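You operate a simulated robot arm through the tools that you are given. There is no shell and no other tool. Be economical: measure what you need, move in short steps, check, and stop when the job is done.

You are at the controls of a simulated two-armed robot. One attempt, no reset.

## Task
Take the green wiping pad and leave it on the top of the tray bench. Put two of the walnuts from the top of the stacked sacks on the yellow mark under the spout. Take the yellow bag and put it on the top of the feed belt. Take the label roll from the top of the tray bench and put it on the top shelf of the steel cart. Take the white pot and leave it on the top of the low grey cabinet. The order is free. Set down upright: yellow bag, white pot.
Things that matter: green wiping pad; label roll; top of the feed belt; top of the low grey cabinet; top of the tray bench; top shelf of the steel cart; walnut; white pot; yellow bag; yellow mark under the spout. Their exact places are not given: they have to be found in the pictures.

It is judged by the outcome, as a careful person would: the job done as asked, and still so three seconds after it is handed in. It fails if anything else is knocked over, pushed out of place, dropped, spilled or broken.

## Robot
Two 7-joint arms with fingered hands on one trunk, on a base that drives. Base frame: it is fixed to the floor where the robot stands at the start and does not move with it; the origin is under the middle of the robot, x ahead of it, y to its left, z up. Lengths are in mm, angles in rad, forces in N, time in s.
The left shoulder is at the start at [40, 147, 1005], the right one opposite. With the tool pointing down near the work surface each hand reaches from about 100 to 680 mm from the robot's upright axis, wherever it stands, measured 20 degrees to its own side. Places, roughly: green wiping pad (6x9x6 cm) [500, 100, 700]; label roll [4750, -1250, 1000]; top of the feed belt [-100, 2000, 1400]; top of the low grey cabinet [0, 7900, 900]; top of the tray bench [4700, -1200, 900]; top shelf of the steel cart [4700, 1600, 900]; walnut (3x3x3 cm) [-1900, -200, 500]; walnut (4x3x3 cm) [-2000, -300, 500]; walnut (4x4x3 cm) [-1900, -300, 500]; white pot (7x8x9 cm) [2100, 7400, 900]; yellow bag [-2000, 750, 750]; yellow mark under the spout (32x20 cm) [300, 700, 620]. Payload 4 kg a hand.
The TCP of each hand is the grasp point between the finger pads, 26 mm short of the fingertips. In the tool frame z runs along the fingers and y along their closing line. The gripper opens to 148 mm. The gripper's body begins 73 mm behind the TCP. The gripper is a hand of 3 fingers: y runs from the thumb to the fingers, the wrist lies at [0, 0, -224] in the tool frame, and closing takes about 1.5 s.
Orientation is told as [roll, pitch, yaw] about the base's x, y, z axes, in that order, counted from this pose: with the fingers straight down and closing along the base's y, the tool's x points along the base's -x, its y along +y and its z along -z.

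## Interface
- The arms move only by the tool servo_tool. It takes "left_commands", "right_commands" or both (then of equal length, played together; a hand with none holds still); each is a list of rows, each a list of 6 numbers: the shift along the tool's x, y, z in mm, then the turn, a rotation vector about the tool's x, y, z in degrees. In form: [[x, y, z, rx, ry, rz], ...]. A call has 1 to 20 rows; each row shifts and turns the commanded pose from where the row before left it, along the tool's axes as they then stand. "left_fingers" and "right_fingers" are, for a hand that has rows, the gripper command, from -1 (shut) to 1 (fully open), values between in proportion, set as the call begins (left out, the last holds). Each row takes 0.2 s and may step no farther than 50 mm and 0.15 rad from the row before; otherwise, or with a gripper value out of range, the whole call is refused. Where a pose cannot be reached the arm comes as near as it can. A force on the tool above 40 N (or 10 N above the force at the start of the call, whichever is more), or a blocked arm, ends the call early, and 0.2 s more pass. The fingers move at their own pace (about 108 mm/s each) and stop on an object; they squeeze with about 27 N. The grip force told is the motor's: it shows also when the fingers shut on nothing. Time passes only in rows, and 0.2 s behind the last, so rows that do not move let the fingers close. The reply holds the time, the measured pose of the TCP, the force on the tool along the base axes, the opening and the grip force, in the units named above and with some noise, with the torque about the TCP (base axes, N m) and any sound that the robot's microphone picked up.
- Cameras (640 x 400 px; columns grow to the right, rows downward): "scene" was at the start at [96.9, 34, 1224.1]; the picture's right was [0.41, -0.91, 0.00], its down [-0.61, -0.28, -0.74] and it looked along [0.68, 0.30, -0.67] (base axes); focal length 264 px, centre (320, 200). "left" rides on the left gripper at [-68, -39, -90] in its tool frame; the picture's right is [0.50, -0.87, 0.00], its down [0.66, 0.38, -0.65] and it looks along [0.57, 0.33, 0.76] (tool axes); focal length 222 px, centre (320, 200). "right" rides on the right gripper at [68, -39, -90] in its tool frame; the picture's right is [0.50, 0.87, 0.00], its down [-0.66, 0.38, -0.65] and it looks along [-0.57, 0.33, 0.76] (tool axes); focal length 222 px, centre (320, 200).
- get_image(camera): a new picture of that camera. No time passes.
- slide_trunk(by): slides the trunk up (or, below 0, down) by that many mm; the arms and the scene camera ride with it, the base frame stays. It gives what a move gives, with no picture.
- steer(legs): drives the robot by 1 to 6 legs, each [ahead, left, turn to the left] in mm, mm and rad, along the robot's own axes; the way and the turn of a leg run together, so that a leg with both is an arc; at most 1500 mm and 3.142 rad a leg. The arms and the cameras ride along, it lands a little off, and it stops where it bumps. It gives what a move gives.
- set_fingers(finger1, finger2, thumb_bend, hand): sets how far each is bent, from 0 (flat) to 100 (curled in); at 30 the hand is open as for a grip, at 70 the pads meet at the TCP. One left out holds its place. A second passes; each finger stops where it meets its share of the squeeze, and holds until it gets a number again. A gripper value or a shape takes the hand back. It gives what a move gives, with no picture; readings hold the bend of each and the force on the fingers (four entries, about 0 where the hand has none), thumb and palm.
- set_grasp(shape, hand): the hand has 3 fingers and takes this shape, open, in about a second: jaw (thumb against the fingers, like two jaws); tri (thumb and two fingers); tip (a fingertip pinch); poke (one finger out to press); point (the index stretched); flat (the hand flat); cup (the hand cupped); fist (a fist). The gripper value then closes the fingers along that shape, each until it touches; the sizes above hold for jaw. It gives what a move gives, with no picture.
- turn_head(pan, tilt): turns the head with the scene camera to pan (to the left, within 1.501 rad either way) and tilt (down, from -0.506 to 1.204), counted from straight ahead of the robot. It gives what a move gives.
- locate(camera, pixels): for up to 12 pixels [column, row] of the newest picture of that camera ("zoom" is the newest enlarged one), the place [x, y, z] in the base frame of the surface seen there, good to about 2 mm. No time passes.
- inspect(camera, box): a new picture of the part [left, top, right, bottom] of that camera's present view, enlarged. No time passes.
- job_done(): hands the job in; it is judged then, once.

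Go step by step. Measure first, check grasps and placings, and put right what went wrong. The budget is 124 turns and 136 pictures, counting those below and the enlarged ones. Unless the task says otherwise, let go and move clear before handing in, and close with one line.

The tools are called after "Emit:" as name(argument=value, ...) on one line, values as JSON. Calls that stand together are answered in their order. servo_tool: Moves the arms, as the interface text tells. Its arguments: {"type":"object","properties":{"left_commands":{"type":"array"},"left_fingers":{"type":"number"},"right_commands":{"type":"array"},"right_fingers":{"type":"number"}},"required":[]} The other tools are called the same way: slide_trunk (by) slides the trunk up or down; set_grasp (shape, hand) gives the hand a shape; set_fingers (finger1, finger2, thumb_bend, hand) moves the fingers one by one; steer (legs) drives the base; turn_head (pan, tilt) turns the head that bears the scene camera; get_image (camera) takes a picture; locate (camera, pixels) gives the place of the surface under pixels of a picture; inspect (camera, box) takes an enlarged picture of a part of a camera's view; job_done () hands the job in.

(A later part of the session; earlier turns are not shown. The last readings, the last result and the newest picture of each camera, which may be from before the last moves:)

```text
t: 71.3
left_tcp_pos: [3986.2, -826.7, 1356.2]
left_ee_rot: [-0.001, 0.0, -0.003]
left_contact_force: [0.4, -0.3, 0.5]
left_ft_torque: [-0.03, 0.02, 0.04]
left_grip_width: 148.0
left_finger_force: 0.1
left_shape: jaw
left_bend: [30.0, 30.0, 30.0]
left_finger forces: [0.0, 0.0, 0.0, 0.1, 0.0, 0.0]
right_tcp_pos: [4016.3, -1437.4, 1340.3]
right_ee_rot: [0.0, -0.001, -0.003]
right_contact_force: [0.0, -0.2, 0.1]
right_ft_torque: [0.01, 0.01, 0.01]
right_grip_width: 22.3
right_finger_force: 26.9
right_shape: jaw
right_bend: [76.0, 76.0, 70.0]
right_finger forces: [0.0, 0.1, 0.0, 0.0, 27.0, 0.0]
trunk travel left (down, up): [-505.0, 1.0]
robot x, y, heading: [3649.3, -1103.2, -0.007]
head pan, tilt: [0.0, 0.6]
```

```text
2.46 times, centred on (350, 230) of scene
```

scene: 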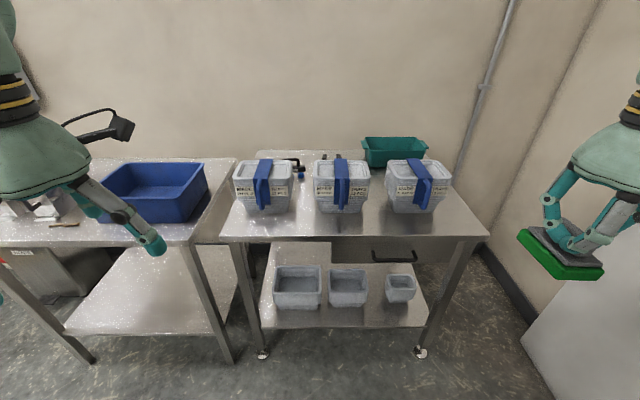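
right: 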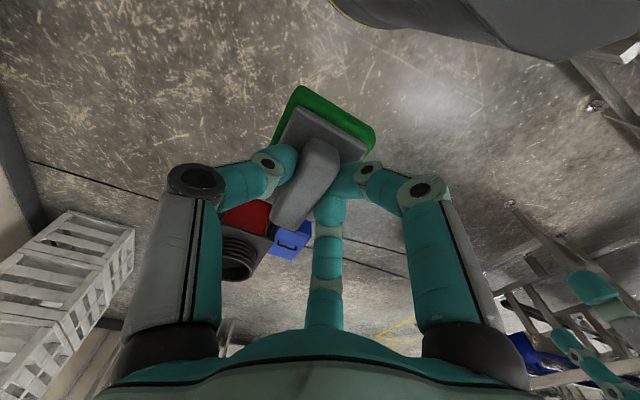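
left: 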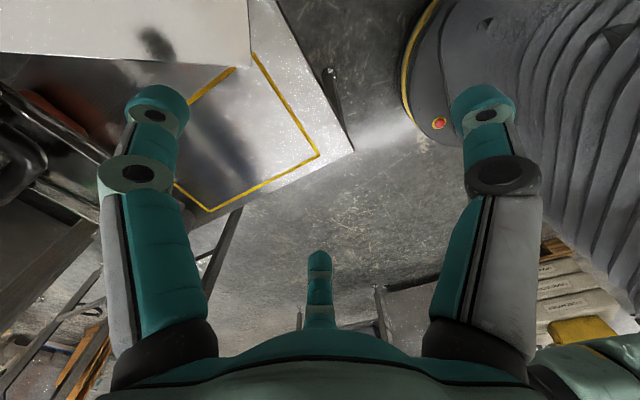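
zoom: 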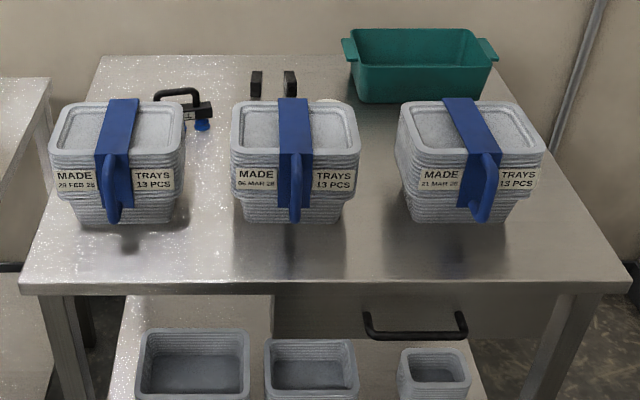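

The bench top is z≈861, and a round white edge shows behind the middle stack at zoom (325,100), probably the label roll. I'll drive 300 mm closer and look again.

Emit:
steer(legs=[[300, 0, 0]])

Emit:
turn_head(pan=-0.1, tilt=0.75)

Emit:
get_image(camera="scene")

```text
t: 73.3
left_tcp_pos: [4282.3, -825.4, 1357.3]
left_ee_rot: [-0.001, -0.002, 0.0]
left_contact_force: [0.2, -0.4, -0.5]
left_ft_torque: [0.03, -0.02, -0.02]
left_grip_width: 148.0
left_finger_force: 0.0
left_shape: jaw
left_bend: [30.0, 30.0, 30.0]
left_finger forces: [0.0, 0.0, 0.1, 0.0, 0.1, 0.0]
right_tcp_pos: [4311.7, -1436.3, 1340.2]
right_ee_rot: [0.001, -0.005, 0.003]
right_contact_force: [0.5, -0.3, -1.0]
right_ft_torque: [0.01, 0.0, 0.0]
right_grip_width: 22.6
right_finger_force: 26.7
right_shape: jaw
right_bend: [76.0, 76.0, 70.0]
right_finger forces: [0.1, 0.0, 0.0, 0.0, 27.0, 0.0]
trunk travel left (down, up): [-505.0, 1.0]
robot x, y, heading: [3950.4, -1102.5, 0.003]
head pan, tilt: [0.0, 0.6]
```

```text
t: 74.0
left_tcp_pos: [4282.6, -825.7, 1355.3]
left_ee_rot: [0.0, 0.0, 0.0]
left_contact_force: [-0.1, 0.1, 0.3]
left_ft_torque: [-0.01, -0.05, -0.01]
left_grip_width: 148.1
left_finger_force: 0.0
left_shape: jaw
left_bend: [30.0, 30.0, 30.0]
left_finger forces: [0.0, 0.1, 0.0, 0.1, 0.0, 0.0]
right_tcp_pos: [4315.4, -1437.0, 1339.6]
right_ee_rot: [0.0, -0.002, 0.004]
right_contact_force: [-0.1, -0.3, -0.2]
right_ft_torque: [0.02, 0.03, 0.01]
right_grip_width: 22.6
right_finger_force: 27.1
right_shape: jaw
right_bend: [76.0, 76.0, 70.0]
right_finger forces: [0.0, 0.0, 0.0, 0.1, 27.0, 0.0]
trunk travel left (down, up): [-505.0, 1.0]
robot x, y, heading: [3950.9, -1099.6, 0.004]
head pan, tilt: [-0.099, 0.75]
```

```text
110 pictures are left
```

scene: 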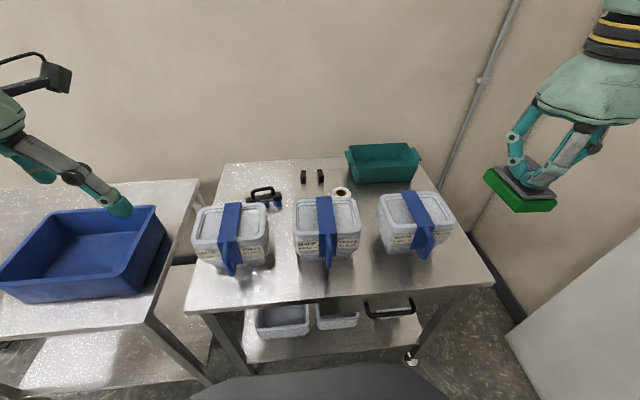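

The label roll (a white ring with a dark core) is at (341,192), behind the middle stack. I'll zoom in and locate it along with the free gap spots.

Emit:
inspect(camera="scene", box=[280, 140, 440, 300])

Emit:
locate(camera="zoom", pixels=[[245, 190], [225, 203], [265, 205], [245, 212], [245, 186], [150, 230], [350, 300], [360, 240], [170, 460], [325, 430], [480, 460], [345, 390]])

Emit:
locate(camera="scene", pixels=[[330, 280], [328, 265], [395, 290], [360, 275], [370, 230], [420, 260], [303, 178], [320, 178], [350, 262], [300, 262], [460, 245], [470, 270]])

```text
2.50 times, centred on (360, 220) of scene
```

zoom: 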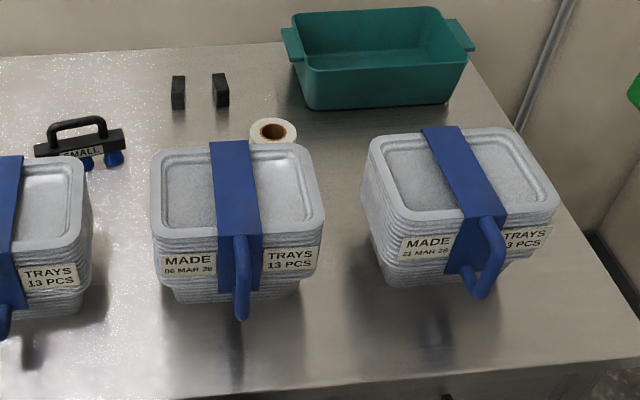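

```text
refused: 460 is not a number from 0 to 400
```

```text
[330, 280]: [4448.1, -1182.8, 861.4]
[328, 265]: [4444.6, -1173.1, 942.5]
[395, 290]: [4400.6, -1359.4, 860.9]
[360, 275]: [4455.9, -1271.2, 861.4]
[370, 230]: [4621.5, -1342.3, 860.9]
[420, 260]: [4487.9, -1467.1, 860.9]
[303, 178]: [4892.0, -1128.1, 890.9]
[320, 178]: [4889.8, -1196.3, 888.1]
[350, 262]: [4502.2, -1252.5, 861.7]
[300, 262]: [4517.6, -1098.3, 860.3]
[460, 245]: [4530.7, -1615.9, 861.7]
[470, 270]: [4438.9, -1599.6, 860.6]
```

The roll is at zoom (272,130), white with a brown core. I'll locate it, the stack tops and the gaps.

Emit:
locate(camera="zoom", pixels=[[252, 130], [294, 130], [272, 119], [275, 142], [272, 131], [170, 155], [300, 155], [320, 220], [375, 145], [365, 220], [240, 318], [345, 280]])

Emit:
locate(camera="zoom", pixels=[[255, 141], [293, 141], [328, 120], [308, 90], [225, 110], [178, 108], [540, 160], [555, 205], [480, 298], [330, 330], [430, 330], [580, 300]])

```text
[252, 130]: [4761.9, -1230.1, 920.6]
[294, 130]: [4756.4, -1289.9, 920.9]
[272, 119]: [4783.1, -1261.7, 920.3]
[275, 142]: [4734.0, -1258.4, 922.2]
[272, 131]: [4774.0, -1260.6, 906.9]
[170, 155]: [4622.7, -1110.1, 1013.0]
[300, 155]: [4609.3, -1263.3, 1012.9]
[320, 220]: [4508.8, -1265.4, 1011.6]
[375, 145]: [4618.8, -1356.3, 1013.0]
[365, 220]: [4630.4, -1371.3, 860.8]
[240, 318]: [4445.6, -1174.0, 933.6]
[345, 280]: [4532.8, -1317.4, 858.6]
```

```text
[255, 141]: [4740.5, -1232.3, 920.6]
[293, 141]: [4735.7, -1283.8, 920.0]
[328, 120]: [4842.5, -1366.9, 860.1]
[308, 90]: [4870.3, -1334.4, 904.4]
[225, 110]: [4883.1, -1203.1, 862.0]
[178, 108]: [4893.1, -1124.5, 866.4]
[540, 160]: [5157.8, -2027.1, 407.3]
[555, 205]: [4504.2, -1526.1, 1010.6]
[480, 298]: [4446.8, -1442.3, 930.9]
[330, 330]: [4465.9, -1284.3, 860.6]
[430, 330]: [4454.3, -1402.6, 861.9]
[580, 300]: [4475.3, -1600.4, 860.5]
```

The roll is centred at (4759,−1260), 60 mm wide, top z 921. I'll set the pad at (4470,−1318) in front of the gap between stacks, restoring the 6° grasp lean first.

Emit:
slide_trunk(by=-150)

Emit:
servo_tool(right_commands=[[-40, 30, 0, 3, 0, 0], [-40, 30, 0, 3, 0, 0], [-40, 30, 0, 0, 0, 0], [-35, 29, 0, 0, 0, 0], [0, 5, 50, 0, 0, 0], [0, 5, 50, 0, 0, 0], [0, 5, 50, 0, 0, 0], [0, 5, 50, 0, 0, 0], [0, 0, 0, 0, 0, 0]])

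Emit:
get_image(camera="right")

Emit:
get_image(camera="scene")

```text
t: 75.8
left_tcp_pos: [4284.4, -825.4, 1204.7]
left_ee_rot: [0.001, 0.001, 0.001]
left_contact_force: [0.7, -0.1, -0.7]
left_ft_torque: [0.02, 0.02, 0.0]
left_grip_width: 147.9
left_finger_force: 0.1
left_shape: jaw
left_bend: [30.0, 30.0, 30.0]
left_finger forces: [0.1, 0.1, 0.0, 0.0, 0.1, 0.0]
right_tcp_pos: [4315.8, -1436.2, 1189.3]
right_ee_rot: [0.0, -0.002, 0.003]
right_contact_force: [-0.4, 0.4, -0.4]
right_ft_torque: [0.01, 0.0, 0.01]
right_grip_width: 22.6
right_finger_force: 26.6
right_shape: jaw
right_bend: [76.0, 76.0, 70.0]
right_finger forces: [0.1, 0.0, 0.0, 0.1, 27.0, 0.0]
trunk travel left (down, up): [-355.0, 151.0]
robot x, y, heading: [3950.8, -1103.9, 0.003]
head pan, tilt: [-0.099, 0.75]
```

```text
refused: row 5 steps farther than a row can; nothing moved
```

```text
108 pictures are left
```

right: 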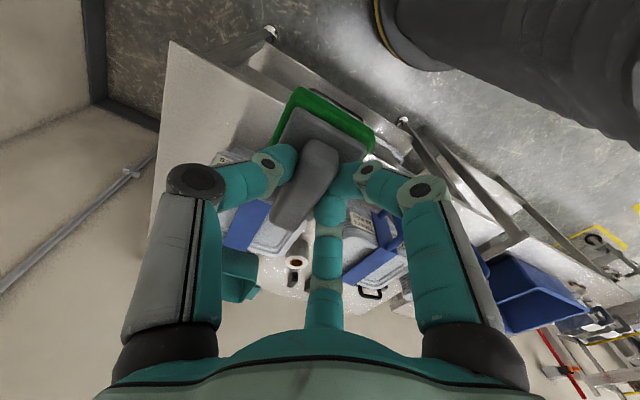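

```text
107 pictures are left
```

scene: 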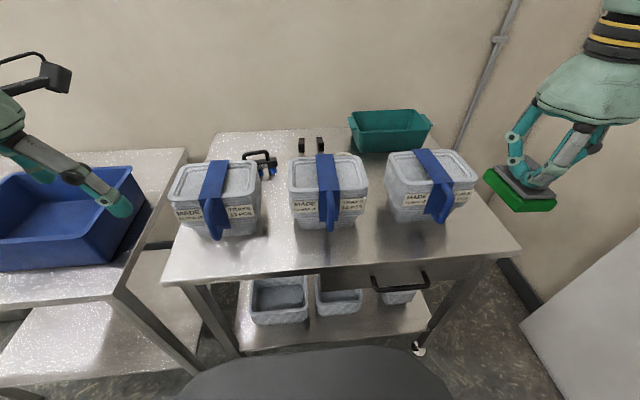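

Nothing moved because one row was too long. I'll repeat with smaller steps.

Emit:
servo_tool(right_commands=[[-39, 30, 0, 3, 0, 0], [-39, 30, 0, 3, 0, 0], [-38, 29, 0, 0, 0, 0], [-38, 29, 0, 0, 0, 0], [0, 4.7, 45, 0, 0, 0], [0, 4.7, 45, 0, 0, 0], [0, 4.7, 45, 0, 0, 0], [0, 4.7, 45, 0, 0, 0], [0, 4.2, 40, 0, 0, 0], [0, 1.5, 15, 0, 0, 0], [0, 0, 0, 0, 0, 0]])

Emit:
get_image(camera="right")

Emit:
get_image(camera="scene")

```text
t: 78.2
left_tcp_pos: [4284.9, -825.2, 1205.0]
left_ee_rot: [-0.001, 0.0, 0.001]
left_contact_force: [0.2, 0.2, 0.6]
left_ft_torque: [0.02, -0.03, -0.01]
left_grip_width: 147.9
left_finger_force: 0.0
left_shape: jaw
left_bend: [30.0, 30.0, 30.0]
left_finger forces: [0.0, 0.0, 0.1, 0.1, 0.0, 0.2]
right_tcp_pos: [4468.9, -1320.4, 944.6]
right_ee_rot: [-0.103, -0.003, 0.002]
right_contact_force: [-0.9, 0.5, -1.3]
right_ft_torque: [-0.01, 0.03, -0.01]
right_grip_width: 22.4
right_finger_force: 27.5
right_shape: jaw
right_bend: [76.0, 76.0, 69.0]
right_finger forces: [0.0, 0.0, 0.0, 0.0, 26.7, 0.1]
trunk travel left (down, up): [-355.0, 151.0]
robot x, y, heading: [3944.5, -1101.6, -0.003]
head pan, tilt: [-0.099, 0.75]
```

```text
106 pictures are left
```

right: 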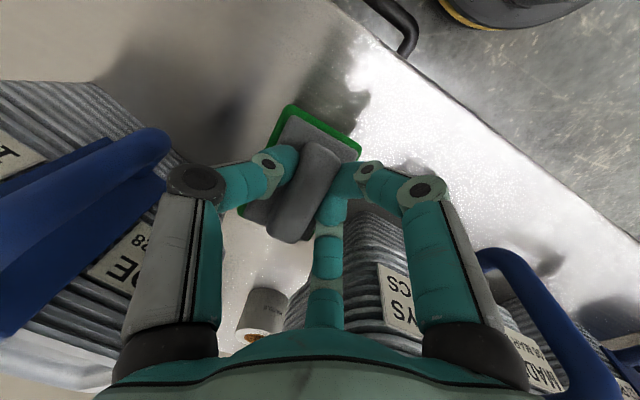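

```text
105 pictures are left
```

scene: 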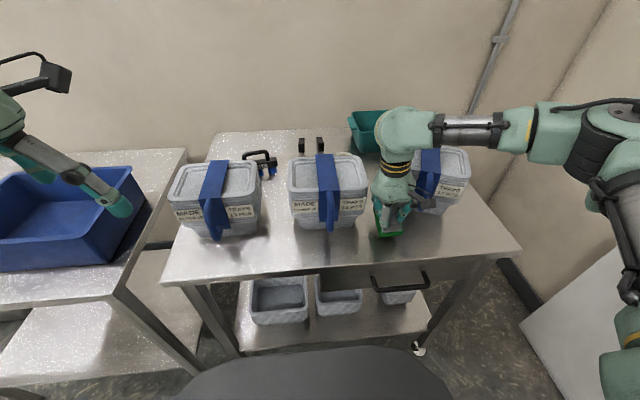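

The pad is in front of the gap with clearance on both sides. I'll lower it in small steps to touch down near z 922.

Emit:
servo_tool(right_commands=[[0, 0.8, 8, 0, 0, 0], [0, 0.8, 8, 0, 0, 0], [0, 0.4, 4, 0, 0, 0], [0, 0.2, 2, 0, 0, 0], [0, 0, 0, 0, 0, 0]])

Emit:
inspect(camera="scene", box=[340, 160, 460, 260])

```text
t: 79.4
left_tcp_pos: [4283.1, -824.2, 1206.4]
left_ee_rot: [0.0, 0.0, 0.002]
left_contact_force: [-0.8, -0.7, -0.1]
left_ft_torque: [0.01, 0.03, 0.02]
left_grip_width: 148.1
left_finger_force: 0.0
left_shape: jaw
left_bend: [30.0, 30.0, 30.0]
left_finger forces: [0.1, 0.1, 0.0, 0.1, 0.0, 0.0]
right_tcp_pos: [4469.7, -1318.7, 925.4]
right_ee_rot: [-0.104, -0.005, 0.003]
right_contact_force: [4.5, -2.1, 12.0]
right_ft_torque: [0.02, -0.03, 0.01]
right_grip_width: 22.5
right_finger_force: 27.0
right_shape: jaw
right_bend: [77.0, 76.0, 70.0]
right_finger forces: [0.0, 0.0, 0.0, 0.0, 30.1, 0.0]
trunk travel left (down, up): [-355.0, 151.0]
robot x, y, heading: [3947.4, -1104.1, -0.002]
head pan, tilt: [-0.099, 0.75]
```

```text
4.00 times, centred on (400, 210) of scene
```

zoom: 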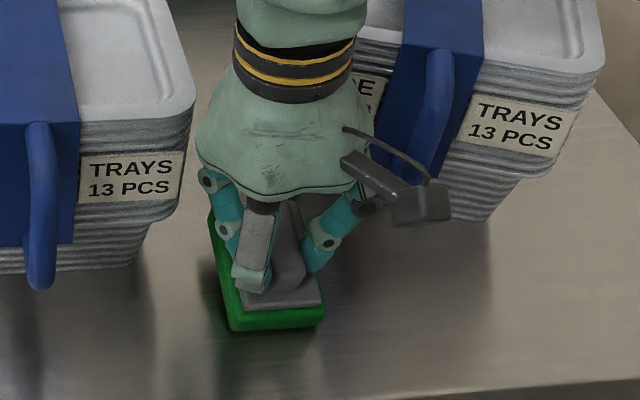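

It touched down with 12 N. I'll open the hand and rise.

Emit:
servo_tool(right_commands=[[0, 0, 0, 0, 0, 0], [0, 0, 0, 0, 0, 0], [0, 0, 0, 0, 0, 0], [0, 0, -20, 0, 0, 0], [0, -4, -40, 0, 0, 0], [0, -4, -45, 0, 0, 0], [0, -4, -45, 0, 0, 0], [0, -4, -45, -3, 0, 0], [0, 0, -45, -3, 0, 0]], right_fingers=0)

Emit:
get_image(camera="scene")

```text
t: 81.4
left_tcp_pos: [4283.1, -826.5, 1206.7]
left_ee_rot: [-0.001, -0.002, -0.001]
left_contact_force: [-0.2, 0.2, -0.4]
left_ft_torque: [0.02, -0.02, -0.04]
left_grip_width: 148.0
left_finger_force: 0.0
left_shape: jaw
left_bend: [30.0, 30.0, 30.0]
left_finger forces: [0.0, 0.0, 0.1, 0.0, 0.0, 0.0]
right_tcp_pos: [4467.4, -1312.7, 1165.5]
right_ee_rot: [0.002, -0.001, 0.004]
right_contact_force: [0.1, 0.7, 0.6]
right_ft_torque: [0.01, -0.02, -0.02]
right_grip_width: 73.6
right_finger_force: 0.0
right_shape: jaw
right_bend: [36.0, 36.0, 70.0]
right_finger forces: [0.0, 0.0, 0.0, 0.0, 0.0, 0.1]
trunk travel left (down, up): [-355.0, 151.0]
robot x, y, heading: [3950.7, -1101.7, -0.001]
head pan, tilt: [-0.099, 0.75]
```

```text
103 pictures are left
```

scene: 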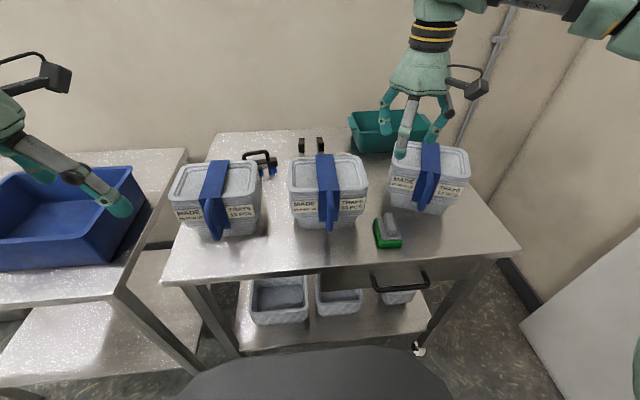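

The pad sits flat at (388,235). For the roll I need to stand closer, so I'll check how far ahead my deck reaches compared with the bench legs.

Emit:
locate(camera="scene", pixels=[[320, 355], [200, 385], [440, 385], [300, 390], [235, 350], [420, 348], [300, 315], [340, 278]])

Emit:
servo_tool(right_commands=[[0, 0, -40, 0, 0, 0], [-40, 5, 0, 0, 0, 0], [-40, 10, 0, 0, 0, 0], [-40, 10, 0, 0, 0, 0], [-40, 10, 0, 0, 0, 0], [-20, 5, 0, 0, 0, 0], [0, 0, 0, 0, 0, 0]], right_fingers=0.35)

```text
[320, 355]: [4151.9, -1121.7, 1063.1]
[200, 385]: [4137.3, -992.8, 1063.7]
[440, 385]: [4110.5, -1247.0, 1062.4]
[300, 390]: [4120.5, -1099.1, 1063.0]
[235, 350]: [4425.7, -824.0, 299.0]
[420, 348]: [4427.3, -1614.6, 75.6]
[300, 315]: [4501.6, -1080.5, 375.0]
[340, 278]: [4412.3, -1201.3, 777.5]
```

```text
t: 83.0
left_tcp_pos: [4284.4, -823.1, 1206.2]
left_ee_rot: [-0.002, 0.0, 0.002]
left_contact_force: [-0.2, 1.0, -0.4]
left_ft_torque: [-0.08, 0.0, 0.01]
left_grip_width: 148.0
left_finger_force: 0.1
left_shape: jaw
left_bend: [30.0, 30.0, 30.0]
left_finger forces: [0.0, 0.1, 0.0, 0.0, 0.1, 0.0]
right_tcp_pos: [4587.9, -1285.3, 1204.6]
right_ee_rot: [-0.001, -0.001, 0.002]
right_contact_force: [0.4, 1.3, 0.4]
right_ft_torque: [-0.01, 0.0, 0.01]
right_grip_width: 99.7
right_finger_force: 0.1
right_shape: jaw
right_bend: [29.0, 29.0, 72.0]
right_finger forces: [0.1, 0.0, 0.0, 0.0, 0.0, 0.0]
right hand out of reach, approached as far as the arm can: row 5, 6
trunk travel left (down, up): [-355.0, 151.0]
robot x, y, heading: [3947.1, -1102.9, -0.0]
head pan, tilt: [-0.099, 0.75]
```

The right arm is at its reach limit at x≈4588, so I need about 170 mm more. I'll check my base's front extent with the left wrist camera.

Emit:
get_image(camera="left")

```text
102 pictures are left
```

left: 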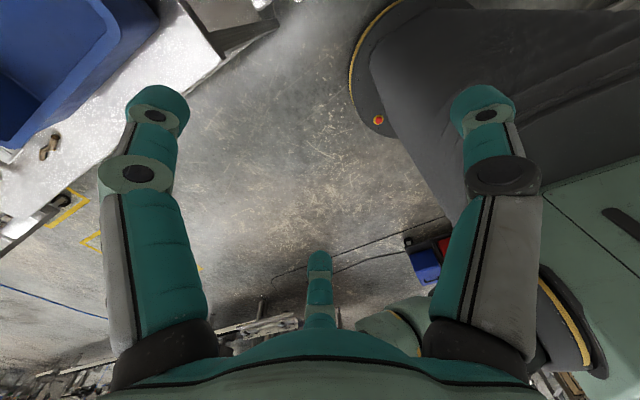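

Emit:
locate(camera="left", pixels=[[352, 90], [355, 50], [385, 10], [358, 110], [379, 120], [270, 10], [340, 20]])

```text
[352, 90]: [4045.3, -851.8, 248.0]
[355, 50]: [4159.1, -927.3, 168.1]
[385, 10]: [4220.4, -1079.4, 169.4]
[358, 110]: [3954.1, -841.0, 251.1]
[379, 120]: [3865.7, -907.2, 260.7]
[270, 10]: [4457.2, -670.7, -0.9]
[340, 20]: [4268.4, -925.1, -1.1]
```

My base radius is about 275 mm and the bench front is x≈4400, so I can advance about 145 mm. I'll drive in carefully and check.

Emit:
steer(legs=[[145, 0, 0]])

Emit:
get_image(camera="right")

Emit:
get_image(camera="scene")

```text
t: 84.3
left_tcp_pos: [4426.7, -826.1, 1206.5]
left_ee_rot: [0.0, -0.001, 0.0]
left_contact_force: [-0.3, 0.0, 0.3]
left_ft_torque: [-0.02, 0.02, 0.0]
left_grip_width: 148.0
left_finger_force: 0.1
left_shape: jaw
left_bend: [30.0, 30.0, 30.0]
left_finger forces: [0.1, 0.1, 0.0, 0.0, 0.1, 0.0]
right_tcp_pos: [4729.2, -1288.0, 1206.4]
right_ee_rot: [-0.001, -0.005, 0.002]
right_contact_force: [-0.5, 0.3, 0.0]
right_ft_torque: [0.02, 0.02, 0.01]
right_grip_width: 99.8
right_finger_force: 0.1
right_shape: jaw
right_bend: [29.0, 29.0, 72.0]
right_finger forces: [0.0, 0.1, 0.0, 0.0, 0.0, 0.1]
trunk travel left (down, up): [-355.0, 151.0]
robot x, y, heading: [4092.9, -1102.2, -0.001]
head pan, tilt: [-0.099, 0.75]
```

```text
101 pictures are left
```

right: 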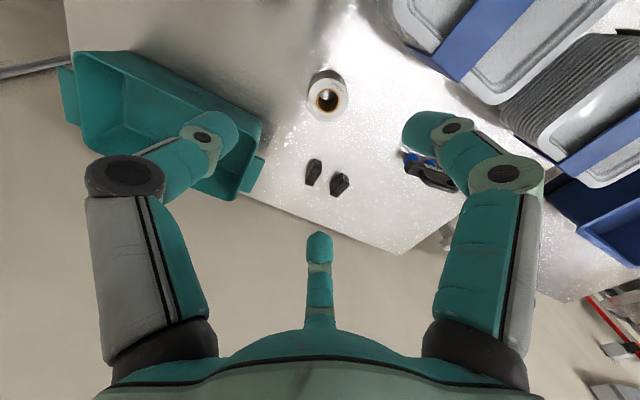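

```text
100 pictures are left
```

scene: 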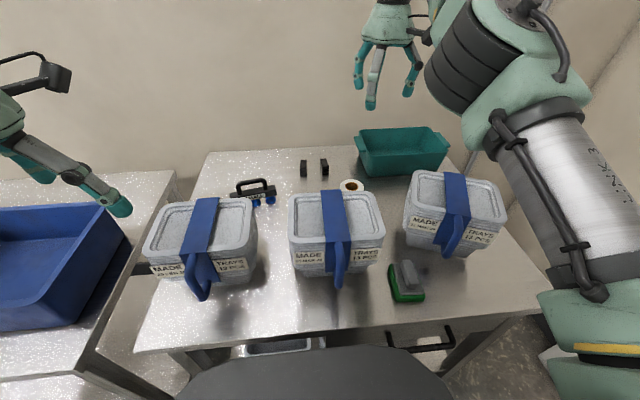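

The roll is visible at (327,93). I'll locate it precisely and descend partway with alignment.

Emit:
locate(camera="right", pixels=[[310, 88], [345, 95], [328, 72], [325, 116], [340, 112], [315, 75]])

Emit:
servo_tool(right_commands=[[0, 10, 45, 0, 0, 0], [0, 10, 45, 0, 0, 0], [0, 5, 45, 0, 0, 0], [0, 0, 45, 0, 0, 0], [0, 0, 0, 0, 0, 0]])

Emit:
get_image(camera="right")

```text
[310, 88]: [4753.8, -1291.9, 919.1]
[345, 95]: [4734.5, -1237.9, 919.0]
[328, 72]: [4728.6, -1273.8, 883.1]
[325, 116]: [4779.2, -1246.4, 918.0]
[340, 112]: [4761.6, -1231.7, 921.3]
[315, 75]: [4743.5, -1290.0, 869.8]
```

```text
t: 85.5
left_tcp_pos: [4428.6, -825.5, 1206.2]
left_ee_rot: [0.0, -0.002, -0.001]
left_contact_force: [-0.4, -0.1, -0.1]
left_ft_torque: [0.01, 0.01, -0.02]
left_grip_width: 148.0
left_finger_force: 0.1
left_shape: jaw
left_bend: [30.0, 30.0, 30.0]
left_finger forces: [0.0, 0.0, 0.0, 0.0, 0.0, 0.1]
right_tcp_pos: [4729.7, -1261.8, 1025.1]
right_ee_rot: [-0.001, -0.004, 0.003]
right_contact_force: [-0.5, -1.0, 0.1]
right_ft_torque: [0.0, 0.0, 0.0]
right_grip_width: 99.5
right_finger_force: 0.0
right_shape: jaw
right_bend: [29.0, 29.0, 72.0]
right_finger forces: [0.0, 0.0, 0.1, 0.0, 0.1, 0.0]
trunk travel left (down, up): [-355.0, 151.0]
robot x, y, heading: [4096.4, -1104.6, -0.002]
head pan, tilt: [-0.099, 0.75]
```

```text
99 pictures are left
```

right: 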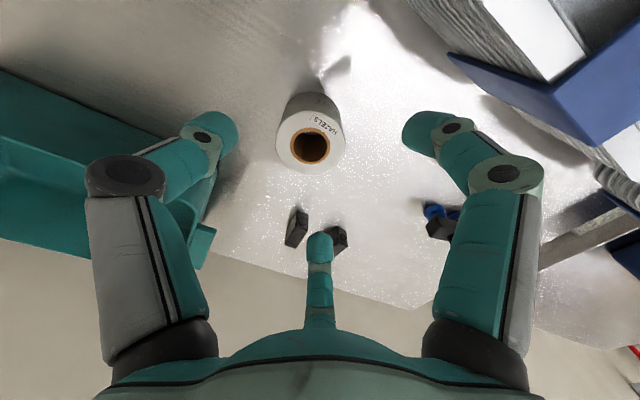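

The roll is centred in y, and I need +29 in x. I'll descend in two stages and check forearm clearance over the stacks.

Emit:
servo_tool(right_commands=[[-29, 0, 0, 0, 0, 0], [0, 0, 30, 0, 0, 0], [0, 0, 30, 0, 0, 0], [0, 0, 0, 0, 0, 0]])

Emit:
get_image(camera="scene")

Emit:
get_image(camera="right")

```text
t: 86.5
left_tcp_pos: [4428.0, -826.0, 1207.2]
left_ee_rot: [0.001, 0.0, 0.0]
left_contact_force: [-0.3, -0.2, -0.4]
left_ft_torque: [0.02, -0.03, -0.01]
left_grip_width: 148.0
left_finger_force: 0.1
left_shape: jaw
left_bend: [30.0, 30.0, 30.0]
left_finger forces: [0.0, 0.1, 0.1, 0.0, 0.0, 0.0]
right_tcp_pos: [4762.3, -1261.9, 963.6]
right_ee_rot: [0.0, -0.005, 0.002]
right_contact_force: [0.1, -0.1, -0.1]
right_ft_torque: [0.01, 0.01, 0.01]
right_grip_width: 99.6
right_finger_force: 0.0
right_shape: jaw
right_bend: [29.0, 29.0, 72.0]
right_finger forces: [0.0, 0.0, 0.0, 0.1, 0.0, 0.0]
trunk travel left (down, up): [-355.0, 151.0]
robot x, y, heading: [4094.9, -1103.2, 0.007]
head pan, tilt: [-0.099, 0.75]
```

```text
98 pictures are left
```

scene: 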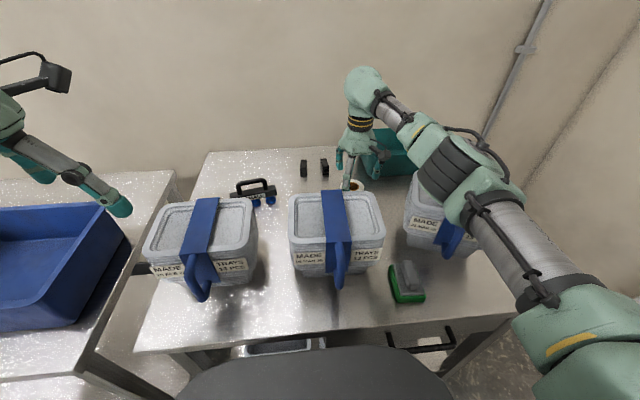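

```text
97 pictures are left
```

right: 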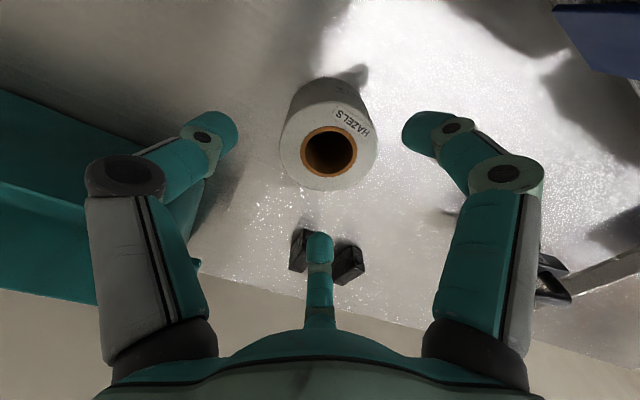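

The elbow passes over the right stack near (450,170). I'll check its height first.

Emit:
locate(camera="scene", pixels=[[452, 165], [445, 200], [460, 215], [475, 185], [410, 180], [412, 205], [420, 140]])

```text
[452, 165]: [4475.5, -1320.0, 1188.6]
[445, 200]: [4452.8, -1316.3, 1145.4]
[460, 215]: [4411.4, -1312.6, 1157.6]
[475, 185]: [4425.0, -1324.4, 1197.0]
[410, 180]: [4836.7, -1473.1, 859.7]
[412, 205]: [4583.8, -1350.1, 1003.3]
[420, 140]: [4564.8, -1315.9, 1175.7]
```

The elbow's underside is roughly 1080, above the stack tops at 1013. For extra margin I'll raise the trunk 60 mm, then descend to the roll.

Emit:
slide_trunk(by=60)

Emit:
servo_tool(right_commands=[[4, 2, 45, 0, 0, 0], [0, 0, 45, 0, 0, 0], [0, 0, 20, 0, 0, 0], [0, 0, 15, 0, 0, 0], [0, 0, 0, 0, 0, 0]])

Emit:
get_image(camera="scene")

Emit:
get_image(camera="right")

```text
t: 87.5
left_tcp_pos: [4428.9, -825.8, 1266.6]
left_ee_rot: [0.001, -0.001, 0.001]
left_contact_force: [0.0, -0.2, 0.1]
left_ft_torque: [0.01, -0.01, 0.0]
left_grip_width: 148.0
left_finger_force: 0.0
left_shape: jaw
left_bend: [30.0, 30.0, 30.0]
left_finger forces: [0.0, 0.1, 0.0, 0.0, 0.0, 0.0]
right_tcp_pos: [4761.0, -1263.4, 1025.7]
right_ee_rot: [0.001, -0.002, 0.001]
right_contact_force: [-0.2, 0.5, 0.8]
right_ft_torque: [-0.04, 0.04, -0.01]
right_grip_width: 99.8
right_finger_force: 0.1
right_shape: jaw
right_bend: [29.0, 29.0, 72.0]
right_finger forces: [0.0, 0.0, 0.0, 0.0, 0.0, 0.0]
trunk travel left (down, up): [-415.0, 91.0]
robot x, y, heading: [4093.9, -1103.8, 0.001]
head pan, tilt: [-0.099, 0.75]
```

```text
t: 88.7
left_tcp_pos: [4428.4, -826.4, 1266.4]
left_ee_rot: [0.0, 0.001, 0.001]
left_contact_force: [-0.4, -0.2, 0.0]
left_ft_torque: [0.01, 0.0, 0.02]
left_grip_width: 147.9
left_finger_force: 0.1
left_shape: jaw
left_bend: [30.0, 30.0, 30.0]
left_finger forces: [0.0, 0.1, 0.0, 0.0, 0.0, 0.1]
right_tcp_pos: [4758.1, -1260.3, 901.8]
right_ee_rot: [0.001, -0.005, 0.0]
right_contact_force: [-0.4, 0.4, -0.6]
right_ft_torque: [0.03, 0.01, 0.02]
right_grip_width: 100.0
right_finger_force: 0.1
right_shape: jaw
right_bend: [29.0, 29.0, 72.0]
right_finger forces: [0.0, 0.1, 0.0, 0.0, 0.0, 0.0]
trunk travel left (down, up): [-415.0, 91.0]
robot x, y, heading: [4097.4, -1108.2, 0.003]
head pan, tilt: [-0.099, 0.75]
```

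```text
96 pictures are left
```

scene: 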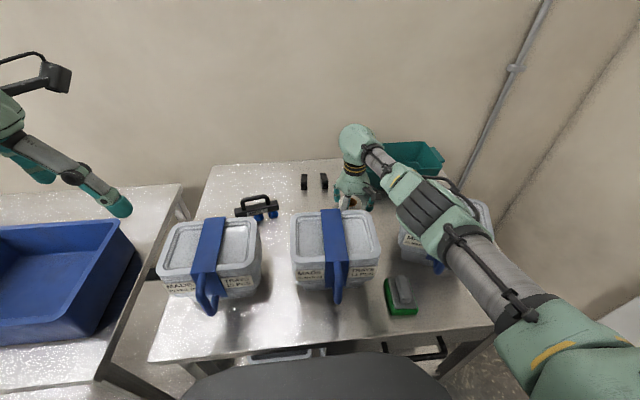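

```text
95 pictures are left
```

right: 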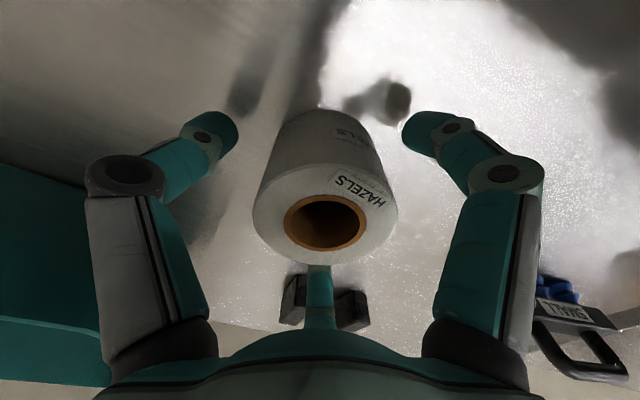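

The roll is between the fingers with TCP at (4758,−1260,902). I'll close.

Emit:
servo_tool(right_commands=[[0, 0, 0, 0, 0, 0], [0, 0, 0, 0, 0, 0], [0, 0, 0, 0, 0, 0], [0, 0, 0, 0, 0, 0], [0, 0, 0, 0, 0, 0], [0, 0, 0, 0, 0, 0]], right_fingers=-1)

Emit:
get_image(camera="right")

```text
t: 90.1
left_tcp_pos: [4428.8, -825.9, 1265.1]
left_ee_rot: [0.001, 0.0, -0.001]
left_contact_force: [0.2, -0.4, -0.6]
left_ft_torque: [-0.02, -0.01, -0.01]
left_grip_width: 148.0
left_finger_force: 0.1
left_shape: jaw
left_bend: [30.0, 30.0, 30.0]
left_finger forces: [0.0, 0.1, 0.0, 0.1, 0.0, 0.0]
right_tcp_pos: [4756.8, -1260.0, 901.3]
right_ee_rot: [0.0, -0.004, 0.001]
right_contact_force: [0.1, -0.2, 0.0]
right_ft_torque: [0.02, 0.01, -0.01]
right_grip_width: 58.7
right_finger_force: 27.1
right_shape: jaw
right_bend: [77.0, 77.0, 70.0]
right_finger forces: [24.0, 24.3, 0.1, 0.0, 24.4, 0.0]
trunk travel left (down, up): [-415.0, 91.0]
robot x, y, heading: [4098.2, -1104.9, -0.001]
head pan, tilt: [-0.099, 0.75]
```

```text
94 pictures are left
```

right: 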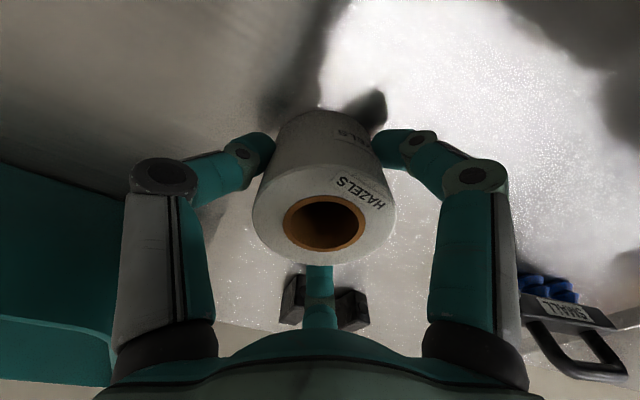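

The roll is gripped at 58.7 mm on all fingers. I'll lift it straight up, back away from the bench and check.

Emit:
servo_tool(right_commands=[[0, 0, -20, 0, 0, 0], [0, 0, -45, 0, 0, 0], [0, 0, -45, 0, 0, 0], [0, 0, -45, 0, 0, 0], [0, 0, -45, 0, 0, 0], [0, 0, -40, 0, 0, 0], [0, 0, 0, 0, 0, 0]])

Emit:
steer(legs=[[-600, 0, 0]])

Emit:
get_image(camera="scene")

```text
t: 91.7
left_tcp_pos: [4429.5, -825.6, 1266.8]
left_ee_rot: [0.0, -0.001, -0.001]
left_contact_force: [-0.8, -1.2, -0.6]
left_ft_torque: [-0.01, 0.02, -0.01]
left_grip_width: 147.9
left_finger_force: 0.0
left_shape: jaw
left_bend: [30.0, 30.0, 30.0]
left_finger forces: [0.1, 0.1, 0.0, 0.0, 0.0, 0.1]
right_tcp_pos: [4757.1, -1261.2, 1142.5]
right_ee_rot: [0.001, -0.004, 0.001]
right_contact_force: [0.3, 0.7, -0.8]
right_ft_torque: [0.03, 0.0, 0.0]
right_grip_width: 58.7
right_finger_force: 27.3
right_shape: jaw
right_bend: [77.0, 77.0, 70.0]
right_finger forces: [24.0, 24.5, 0.0, 0.0, 24.3, 0.0]
trunk travel left (down, up): [-415.0, 91.0]
robot x, y, heading: [4095.4, -1102.9, -0.0]
head pan, tilt: [-0.099, 0.75]
```

```text
t: 95.2
left_tcp_pos: [3824.5, -826.6, 1266.4]
left_ee_rot: [0.001, -0.001, -0.002]
left_contact_force: [0.3, -0.7, -0.2]
left_ft_torque: [-0.02, 0.01, -0.03]
left_grip_width: 148.1
left_finger_force: 0.1
left_shape: jaw
left_bend: [30.0, 30.0, 30.0]
left_finger forces: [0.0, 0.1, 0.1, 0.1, 0.0, 0.0]
right_tcp_pos: [4151.6, -1261.2, 1140.1]
right_ee_rot: [-0.001, -0.002, -0.001]
right_contact_force: [1.0, 0.7, -0.3]
right_ft_torque: [0.01, -0.02, -0.01]
right_grip_width: 58.8
right_finger_force: 27.4
right_shape: jaw
right_bend: [77.0, 77.0, 70.0]
right_finger forces: [24.0, 24.6, 0.1, 0.0, 24.4, 0.0]
trunk travel left (down, up): [-415.0, 91.0]
robot x, y, heading: [3488.8, -1104.0, -0.001]
head pan, tilt: [-0.099, 0.75]
```

```text
93 pictures are left
```

scene: 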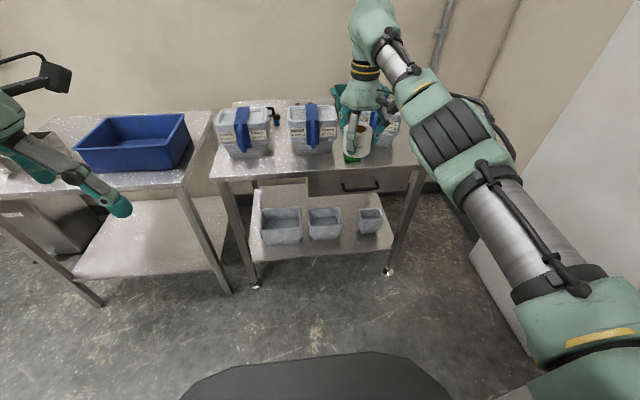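

Roll in hand. I'll retract the arm, drive up the aisle toward the steel cart and look at it.

Emit:
servo_tool(right_commands=[[45, 0, 0, 0, 0, 0], [45, 0, 0, 0, 0, 0], [45, 0, 0, 0, 0, 0], [45, 0, 0, 0, 0, 0], [45, 0, 0, 0, 0, 0], [45, 0, 0, 0, 0, 0], [0, 0, 0, 0, 0, 0]])

Emit:
steer(legs=[[0, 0, 1.57], [1300, 0, 0], [0, 0, -0.6]])

Emit:
turn_head(pan=0.2, tilt=0.4)

Emit:
get_image(camera="scene")

```text
t: 96.8
left_tcp_pos: [3823.9, -825.4, 1266.6]
left_ee_rot: [0.0, -0.001, -0.001]
left_contact_force: [-0.2, 0.9, 0.9]
left_ft_torque: [0.02, 0.04, -0.02]
left_grip_width: 147.8
left_finger_force: 0.1
left_shape: jaw
left_bend: [30.0, 30.0, 30.0]
left_finger forces: [0.1, 0.0, 0.1, 0.1, 0.1, 0.0]
right_tcp_pos: [3880.0, -1259.9, 1139.4]
right_ee_rot: [0.002, -0.001, 0.002]
right_contact_force: [0.2, -0.6, -1.4]
right_ft_torque: [0.0, 0.0, 0.05]
right_grip_width: 58.4
right_finger_force: 27.0
right_shape: jaw
right_bend: [77.0, 77.0, 70.0]
right_finger forces: [23.5, 24.6, 0.0, 0.1, 24.3, 0.1]
trunk travel left (down, up): [-415.0, 91.0]
robot x, y, heading: [3488.1, -1102.6, -0.0]
head pan, tilt: [-0.099, 0.75]
```

```text
t: 108.7
left_tcp_pos: [3472.3, 629.1, 1265.4]
left_ee_rot: [0.001, 0.0, 0.954]
left_contact_force: [0.3, 0.7, 0.2]
left_ft_torque: [0.01, 0.04, 0.02]
left_grip_width: 147.8
left_finger_force: 0.0
left_shape: jaw
left_bend: [30.0, 30.0, 30.0]
left_finger forces: [0.0, 0.0, 0.0, 0.1, 0.1, 0.0]
right_tcp_pos: [3858.8, 425.5, 1140.0]
right_ee_rot: [-0.002, -0.005, 0.955]
right_contact_force: [-0.3, -0.4, -1.3]
right_ft_torque: [-0.02, 0.01, 0.01]
right_grip_width: 58.4
right_finger_force: 27.4
right_shape: jaw
right_bend: [77.0, 77.0, 70.0]
right_finger forces: [23.3, 24.4, 0.0, 0.1, 24.1, 0.0]
trunk travel left (down, up): [-415.0, 91.0]
robot x, y, heading: [3505.9, 193.9, 0.949]
head pan, tilt: [-0.099, 0.75]
```

```text
t: 109.6
left_tcp_pos: [3472.6, 629.0, 1267.0]
left_ee_rot: [0.001, 0.0, 0.952]
left_contact_force: [0.1, 0.0, 0.2]
left_ft_torque: [0.02, -0.02, -0.02]
left_grip_width: 147.8
left_finger_force: 0.0
left_shape: jaw
left_bend: [30.0, 30.0, 30.0]
left_finger forces: [0.0, 0.0, 0.1, 0.0, 0.0, 0.0]
right_tcp_pos: [3860.1, 424.4, 1140.3]
right_ee_rot: [0.0, -0.003, 0.955]
right_contact_force: [0.8, -0.3, -1.5]
right_ft_torque: [0.02, -0.02, 0.01]
right_grip_width: 58.3
right_finger_force: 26.9
right_shape: jaw
right_bend: [77.0, 77.0, 70.0]
right_finger forces: [23.4, 24.3, 0.1, 0.0, 24.1, 0.1]
trunk travel left (down, up): [-415.0, 91.0]
robot x, y, heading: [3504.7, 193.0, 0.952]
head pan, tilt: [0.201, 0.4]
```

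```text
92 pictures are left
```

scene: 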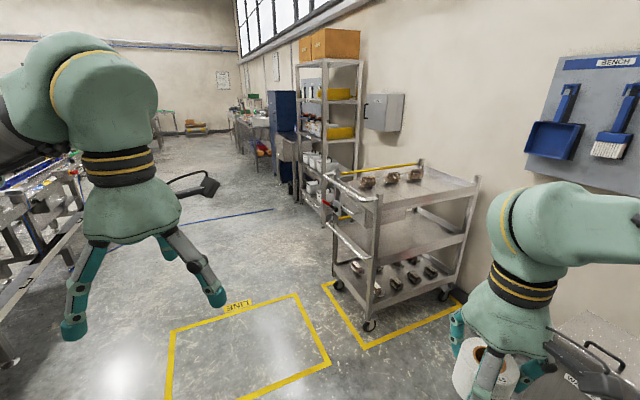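

The steel cart is at (400,230), with items at the back of its top shelf. I'll locate the cart shelf and obstacles.

Emit:
locate(camera="scene", pixels=[[345, 185], [378, 212], [470, 185], [420, 195], [385, 200], [368, 182], [392, 178], [415, 176], [370, 325], [340, 170], [430, 190], [365, 345]])

Emit:
inspect(camera="scene", box=[310, 140, 500, 260])

```text
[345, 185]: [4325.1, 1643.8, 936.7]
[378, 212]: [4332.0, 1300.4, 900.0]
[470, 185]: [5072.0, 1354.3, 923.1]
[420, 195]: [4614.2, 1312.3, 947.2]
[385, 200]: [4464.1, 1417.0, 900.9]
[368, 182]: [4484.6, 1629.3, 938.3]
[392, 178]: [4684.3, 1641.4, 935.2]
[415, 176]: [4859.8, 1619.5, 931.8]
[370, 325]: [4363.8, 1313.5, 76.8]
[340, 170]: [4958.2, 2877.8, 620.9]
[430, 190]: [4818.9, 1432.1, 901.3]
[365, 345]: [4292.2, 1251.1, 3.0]
```

```text
3.33 times, centred on (405, 200) of scene
```

zoom: 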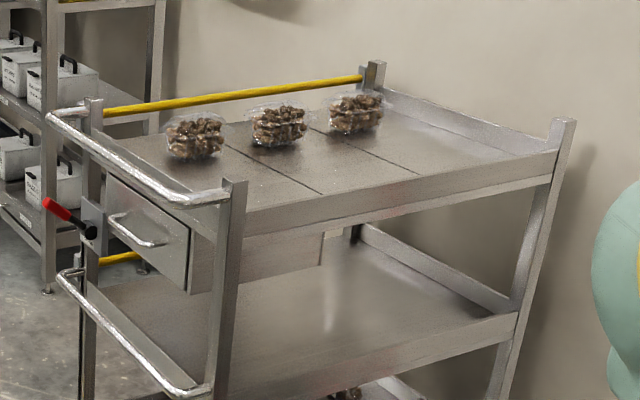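

The shelf is z≈901, with clear space at (4430,1420) near the handle end. I'll drive to (3930,1590) facing it.

Emit:
steer(legs=[[0, 0, 0.324], [1460, 0, 0], [0, 0, -1.276]])

Emit:
turn_head(pan=-0.2, tilt=0.75)

Emit:
get_image(camera="scene")

```text
t: 121.0
left_tcp_pos: [4261.5, 1865.6, 1265.5]
left_ee_rot: [0.001, 0.001, -0.001]
left_contact_force: [0.4, 0.4, 0.0]
left_ft_torque: [0.0, -0.01, 0.01]
left_grip_width: 148.1
left_finger_force: 0.1
left_shape: jaw
left_bend: [30.0, 30.0, 30.0]
left_finger forces: [0.1, 0.1, 0.0, 0.1, 0.0, 0.1]
right_tcp_pos: [4317.9, 1433.9, 1140.2]
right_ee_rot: [0.0, -0.004, 0.002]
right_contact_force: [0.7, 0.6, -1.0]
right_ft_torque: [0.01, -0.01, -0.02]
right_grip_width: 58.1
right_finger_force: 26.9
right_shape: jaw
right_bend: [77.0, 77.0, 70.0]
right_finger forces: [23.2, 24.3, 0.0, 0.0, 24.3, 0.0]
trunk travel left (down, up): [-415.0, 91.0]
robot x, y, heading: [3926.3, 1587.5, 0.003]
head pan, tilt: [0.201, 0.4]
```

```text
t: 121.9
left_tcp_pos: [4261.1, 1866.8, 1266.0]
left_ee_rot: [0.0, 0.0, -0.003]
left_contact_force: [-0.2, 0.3, -0.6]
left_ft_torque: [0.02, -0.02, 0.0]
left_grip_width: 148.0
left_finger_force: 0.1
left_shape: jaw
left_bend: [30.0, 30.0, 30.0]
left_finger forces: [0.0, 0.0, 0.0, 0.0, 0.1, 0.1]
right_tcp_pos: [4317.3, 1432.8, 1140.2]
right_ee_rot: [-0.001, -0.004, 0.0]
right_contact_force: [-0.1, -0.8, -0.2]
right_ft_torque: [-0.01, 0.0, 0.01]
right_grip_width: 57.9
right_finger_force: 26.6
right_shape: jaw
right_bend: [77.0, 77.0, 70.0]
right_finger forces: [23.2, 24.3, 0.0, 0.1, 24.3, 0.0]
trunk travel left (down, up): [-415.0, 91.0]
robot x, y, heading: [3924.8, 1586.1, -0.002]
head pan, tilt: [-0.201, 0.75]
```

```text
90 pictures are left
```

scene: 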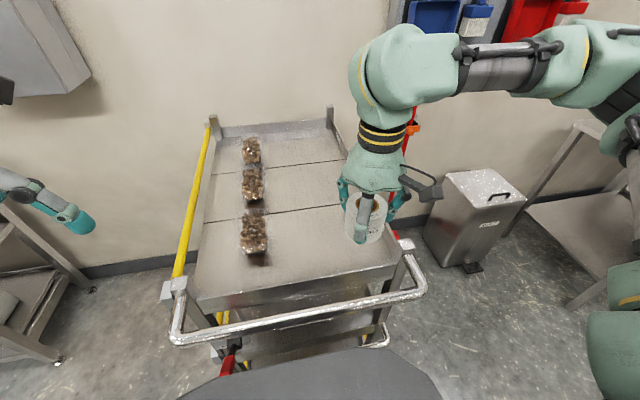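

The free shelf space is right below the hand. I'll move 125 mm ahead and descend to just above the shelf.

Emit:
servo_tool(right_commands=[[-42, 5, 0, 0, 0, 0], [-42, 0, 0, 0, 0, 0], [-41, 0, 0, 0, 0, 0], [0, 0, 45, 0, 0, 0], [0, 0, 45, 0, 0, 0], [0, 0, 45, 0, 0, 0], [0, 0, 45, 0, 0, 0], [0, 0, 0, 0, 0, 0]])

Emit:
get_image(camera="scene")

Emit:
get_image(camera="right")

```text
t: 123.7
left_tcp_pos: [4260.6, 1865.9, 1266.6]
left_ee_rot: [0.0, -0.001, -0.002]
left_contact_force: [0.5, 0.5, -0.6]
left_ft_torque: [0.0, 0.03, 0.01]
left_grip_width: 147.9
left_finger_force: 0.1
left_shape: jaw
left_bend: [30.0, 30.0, 30.0]
left_finger forces: [0.1, 0.0, 0.0, 0.0, 0.0, 0.0]
right_tcp_pos: [4442.8, 1437.7, 959.9]
right_ee_rot: [-0.001, -0.003, 0.002]
right_contact_force: [-0.2, 0.2, -1.1]
right_ft_torque: [-0.02, 0.04, 0.0]
right_grip_width: 58.0
right_finger_force: 26.8
right_shape: jaw
right_bend: [77.0, 77.0, 70.0]
right_finger forces: [23.2, 24.6, 0.0, 0.0, 24.2, 0.1]
trunk travel left (down, up): [-415.0, 91.0]
robot x, y, heading: [3923.8, 1590.3, -0.006]
head pan, tilt: [-0.201, 0.75]
```

```text
89 pictures are left
```

scene: 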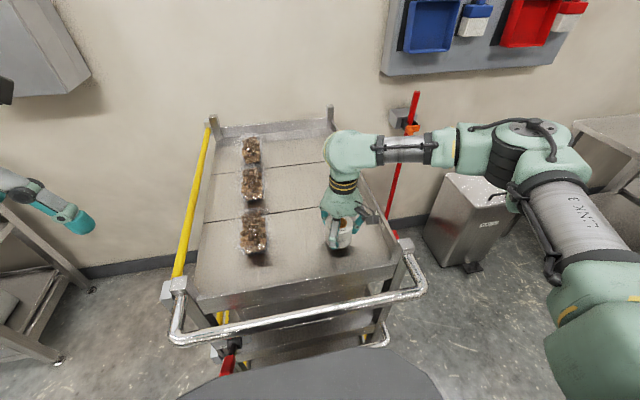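

```text
88 pictures are left
```

right: 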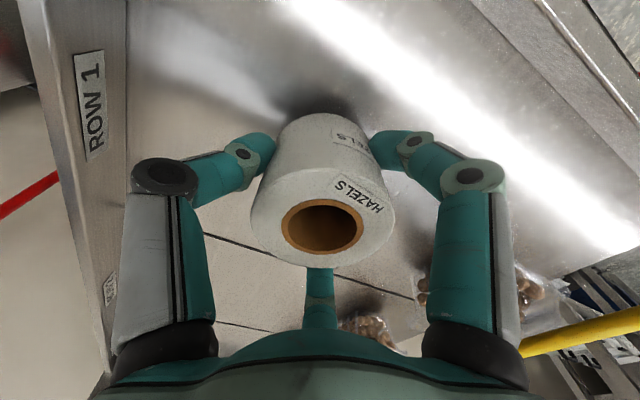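

All clear. I'll touch down at TCP z≈942.

Emit:
servo_tool(right_commands=[[0, 0, 8, 0, 0, 0], [0, 0, 6, 0, 0, 0], [0, 0, 3, 0, 0, 0], [0, 0, 2, 0, 0, 0], [0, 0, 0, 0, 0, 0]])

```text
t: 124.9
left_tcp_pos: [4261.4, 1867.0, 1266.2]
left_ee_rot: [0.0, 0.0, -0.002]
left_contact_force: [0.1, -0.4, 0.2]
left_ft_torque: [0.0, -0.01, 0.0]
left_grip_width: 148.0
left_finger_force: 0.1
left_shape: jaw
left_bend: [30.0, 30.0, 30.0]
left_finger forces: [0.0, 0.0, 0.1, 0.0, 0.0, 0.1]
right_tcp_pos: [4443.1, 1438.5, 940.5]
right_ee_rot: [-0.001, -0.004, -0.001]
right_contact_force: [-0.1, 0.4, -0.5]
right_ft_torque: [-0.01, 0.04, 0.0]
right_grip_width: 58.0
right_finger_force: 27.1
right_shape: jaw
right_bend: [77.0, 77.0, 70.0]
right_finger forces: [23.3, 24.5, 0.0, 0.1, 24.2, 0.0]
trunk travel left (down, up): [-415.0, 91.0]
robot x, y, heading: [3925.0, 1591.0, -0.0]
head pan, tilt: [-0.201, 0.75]
```

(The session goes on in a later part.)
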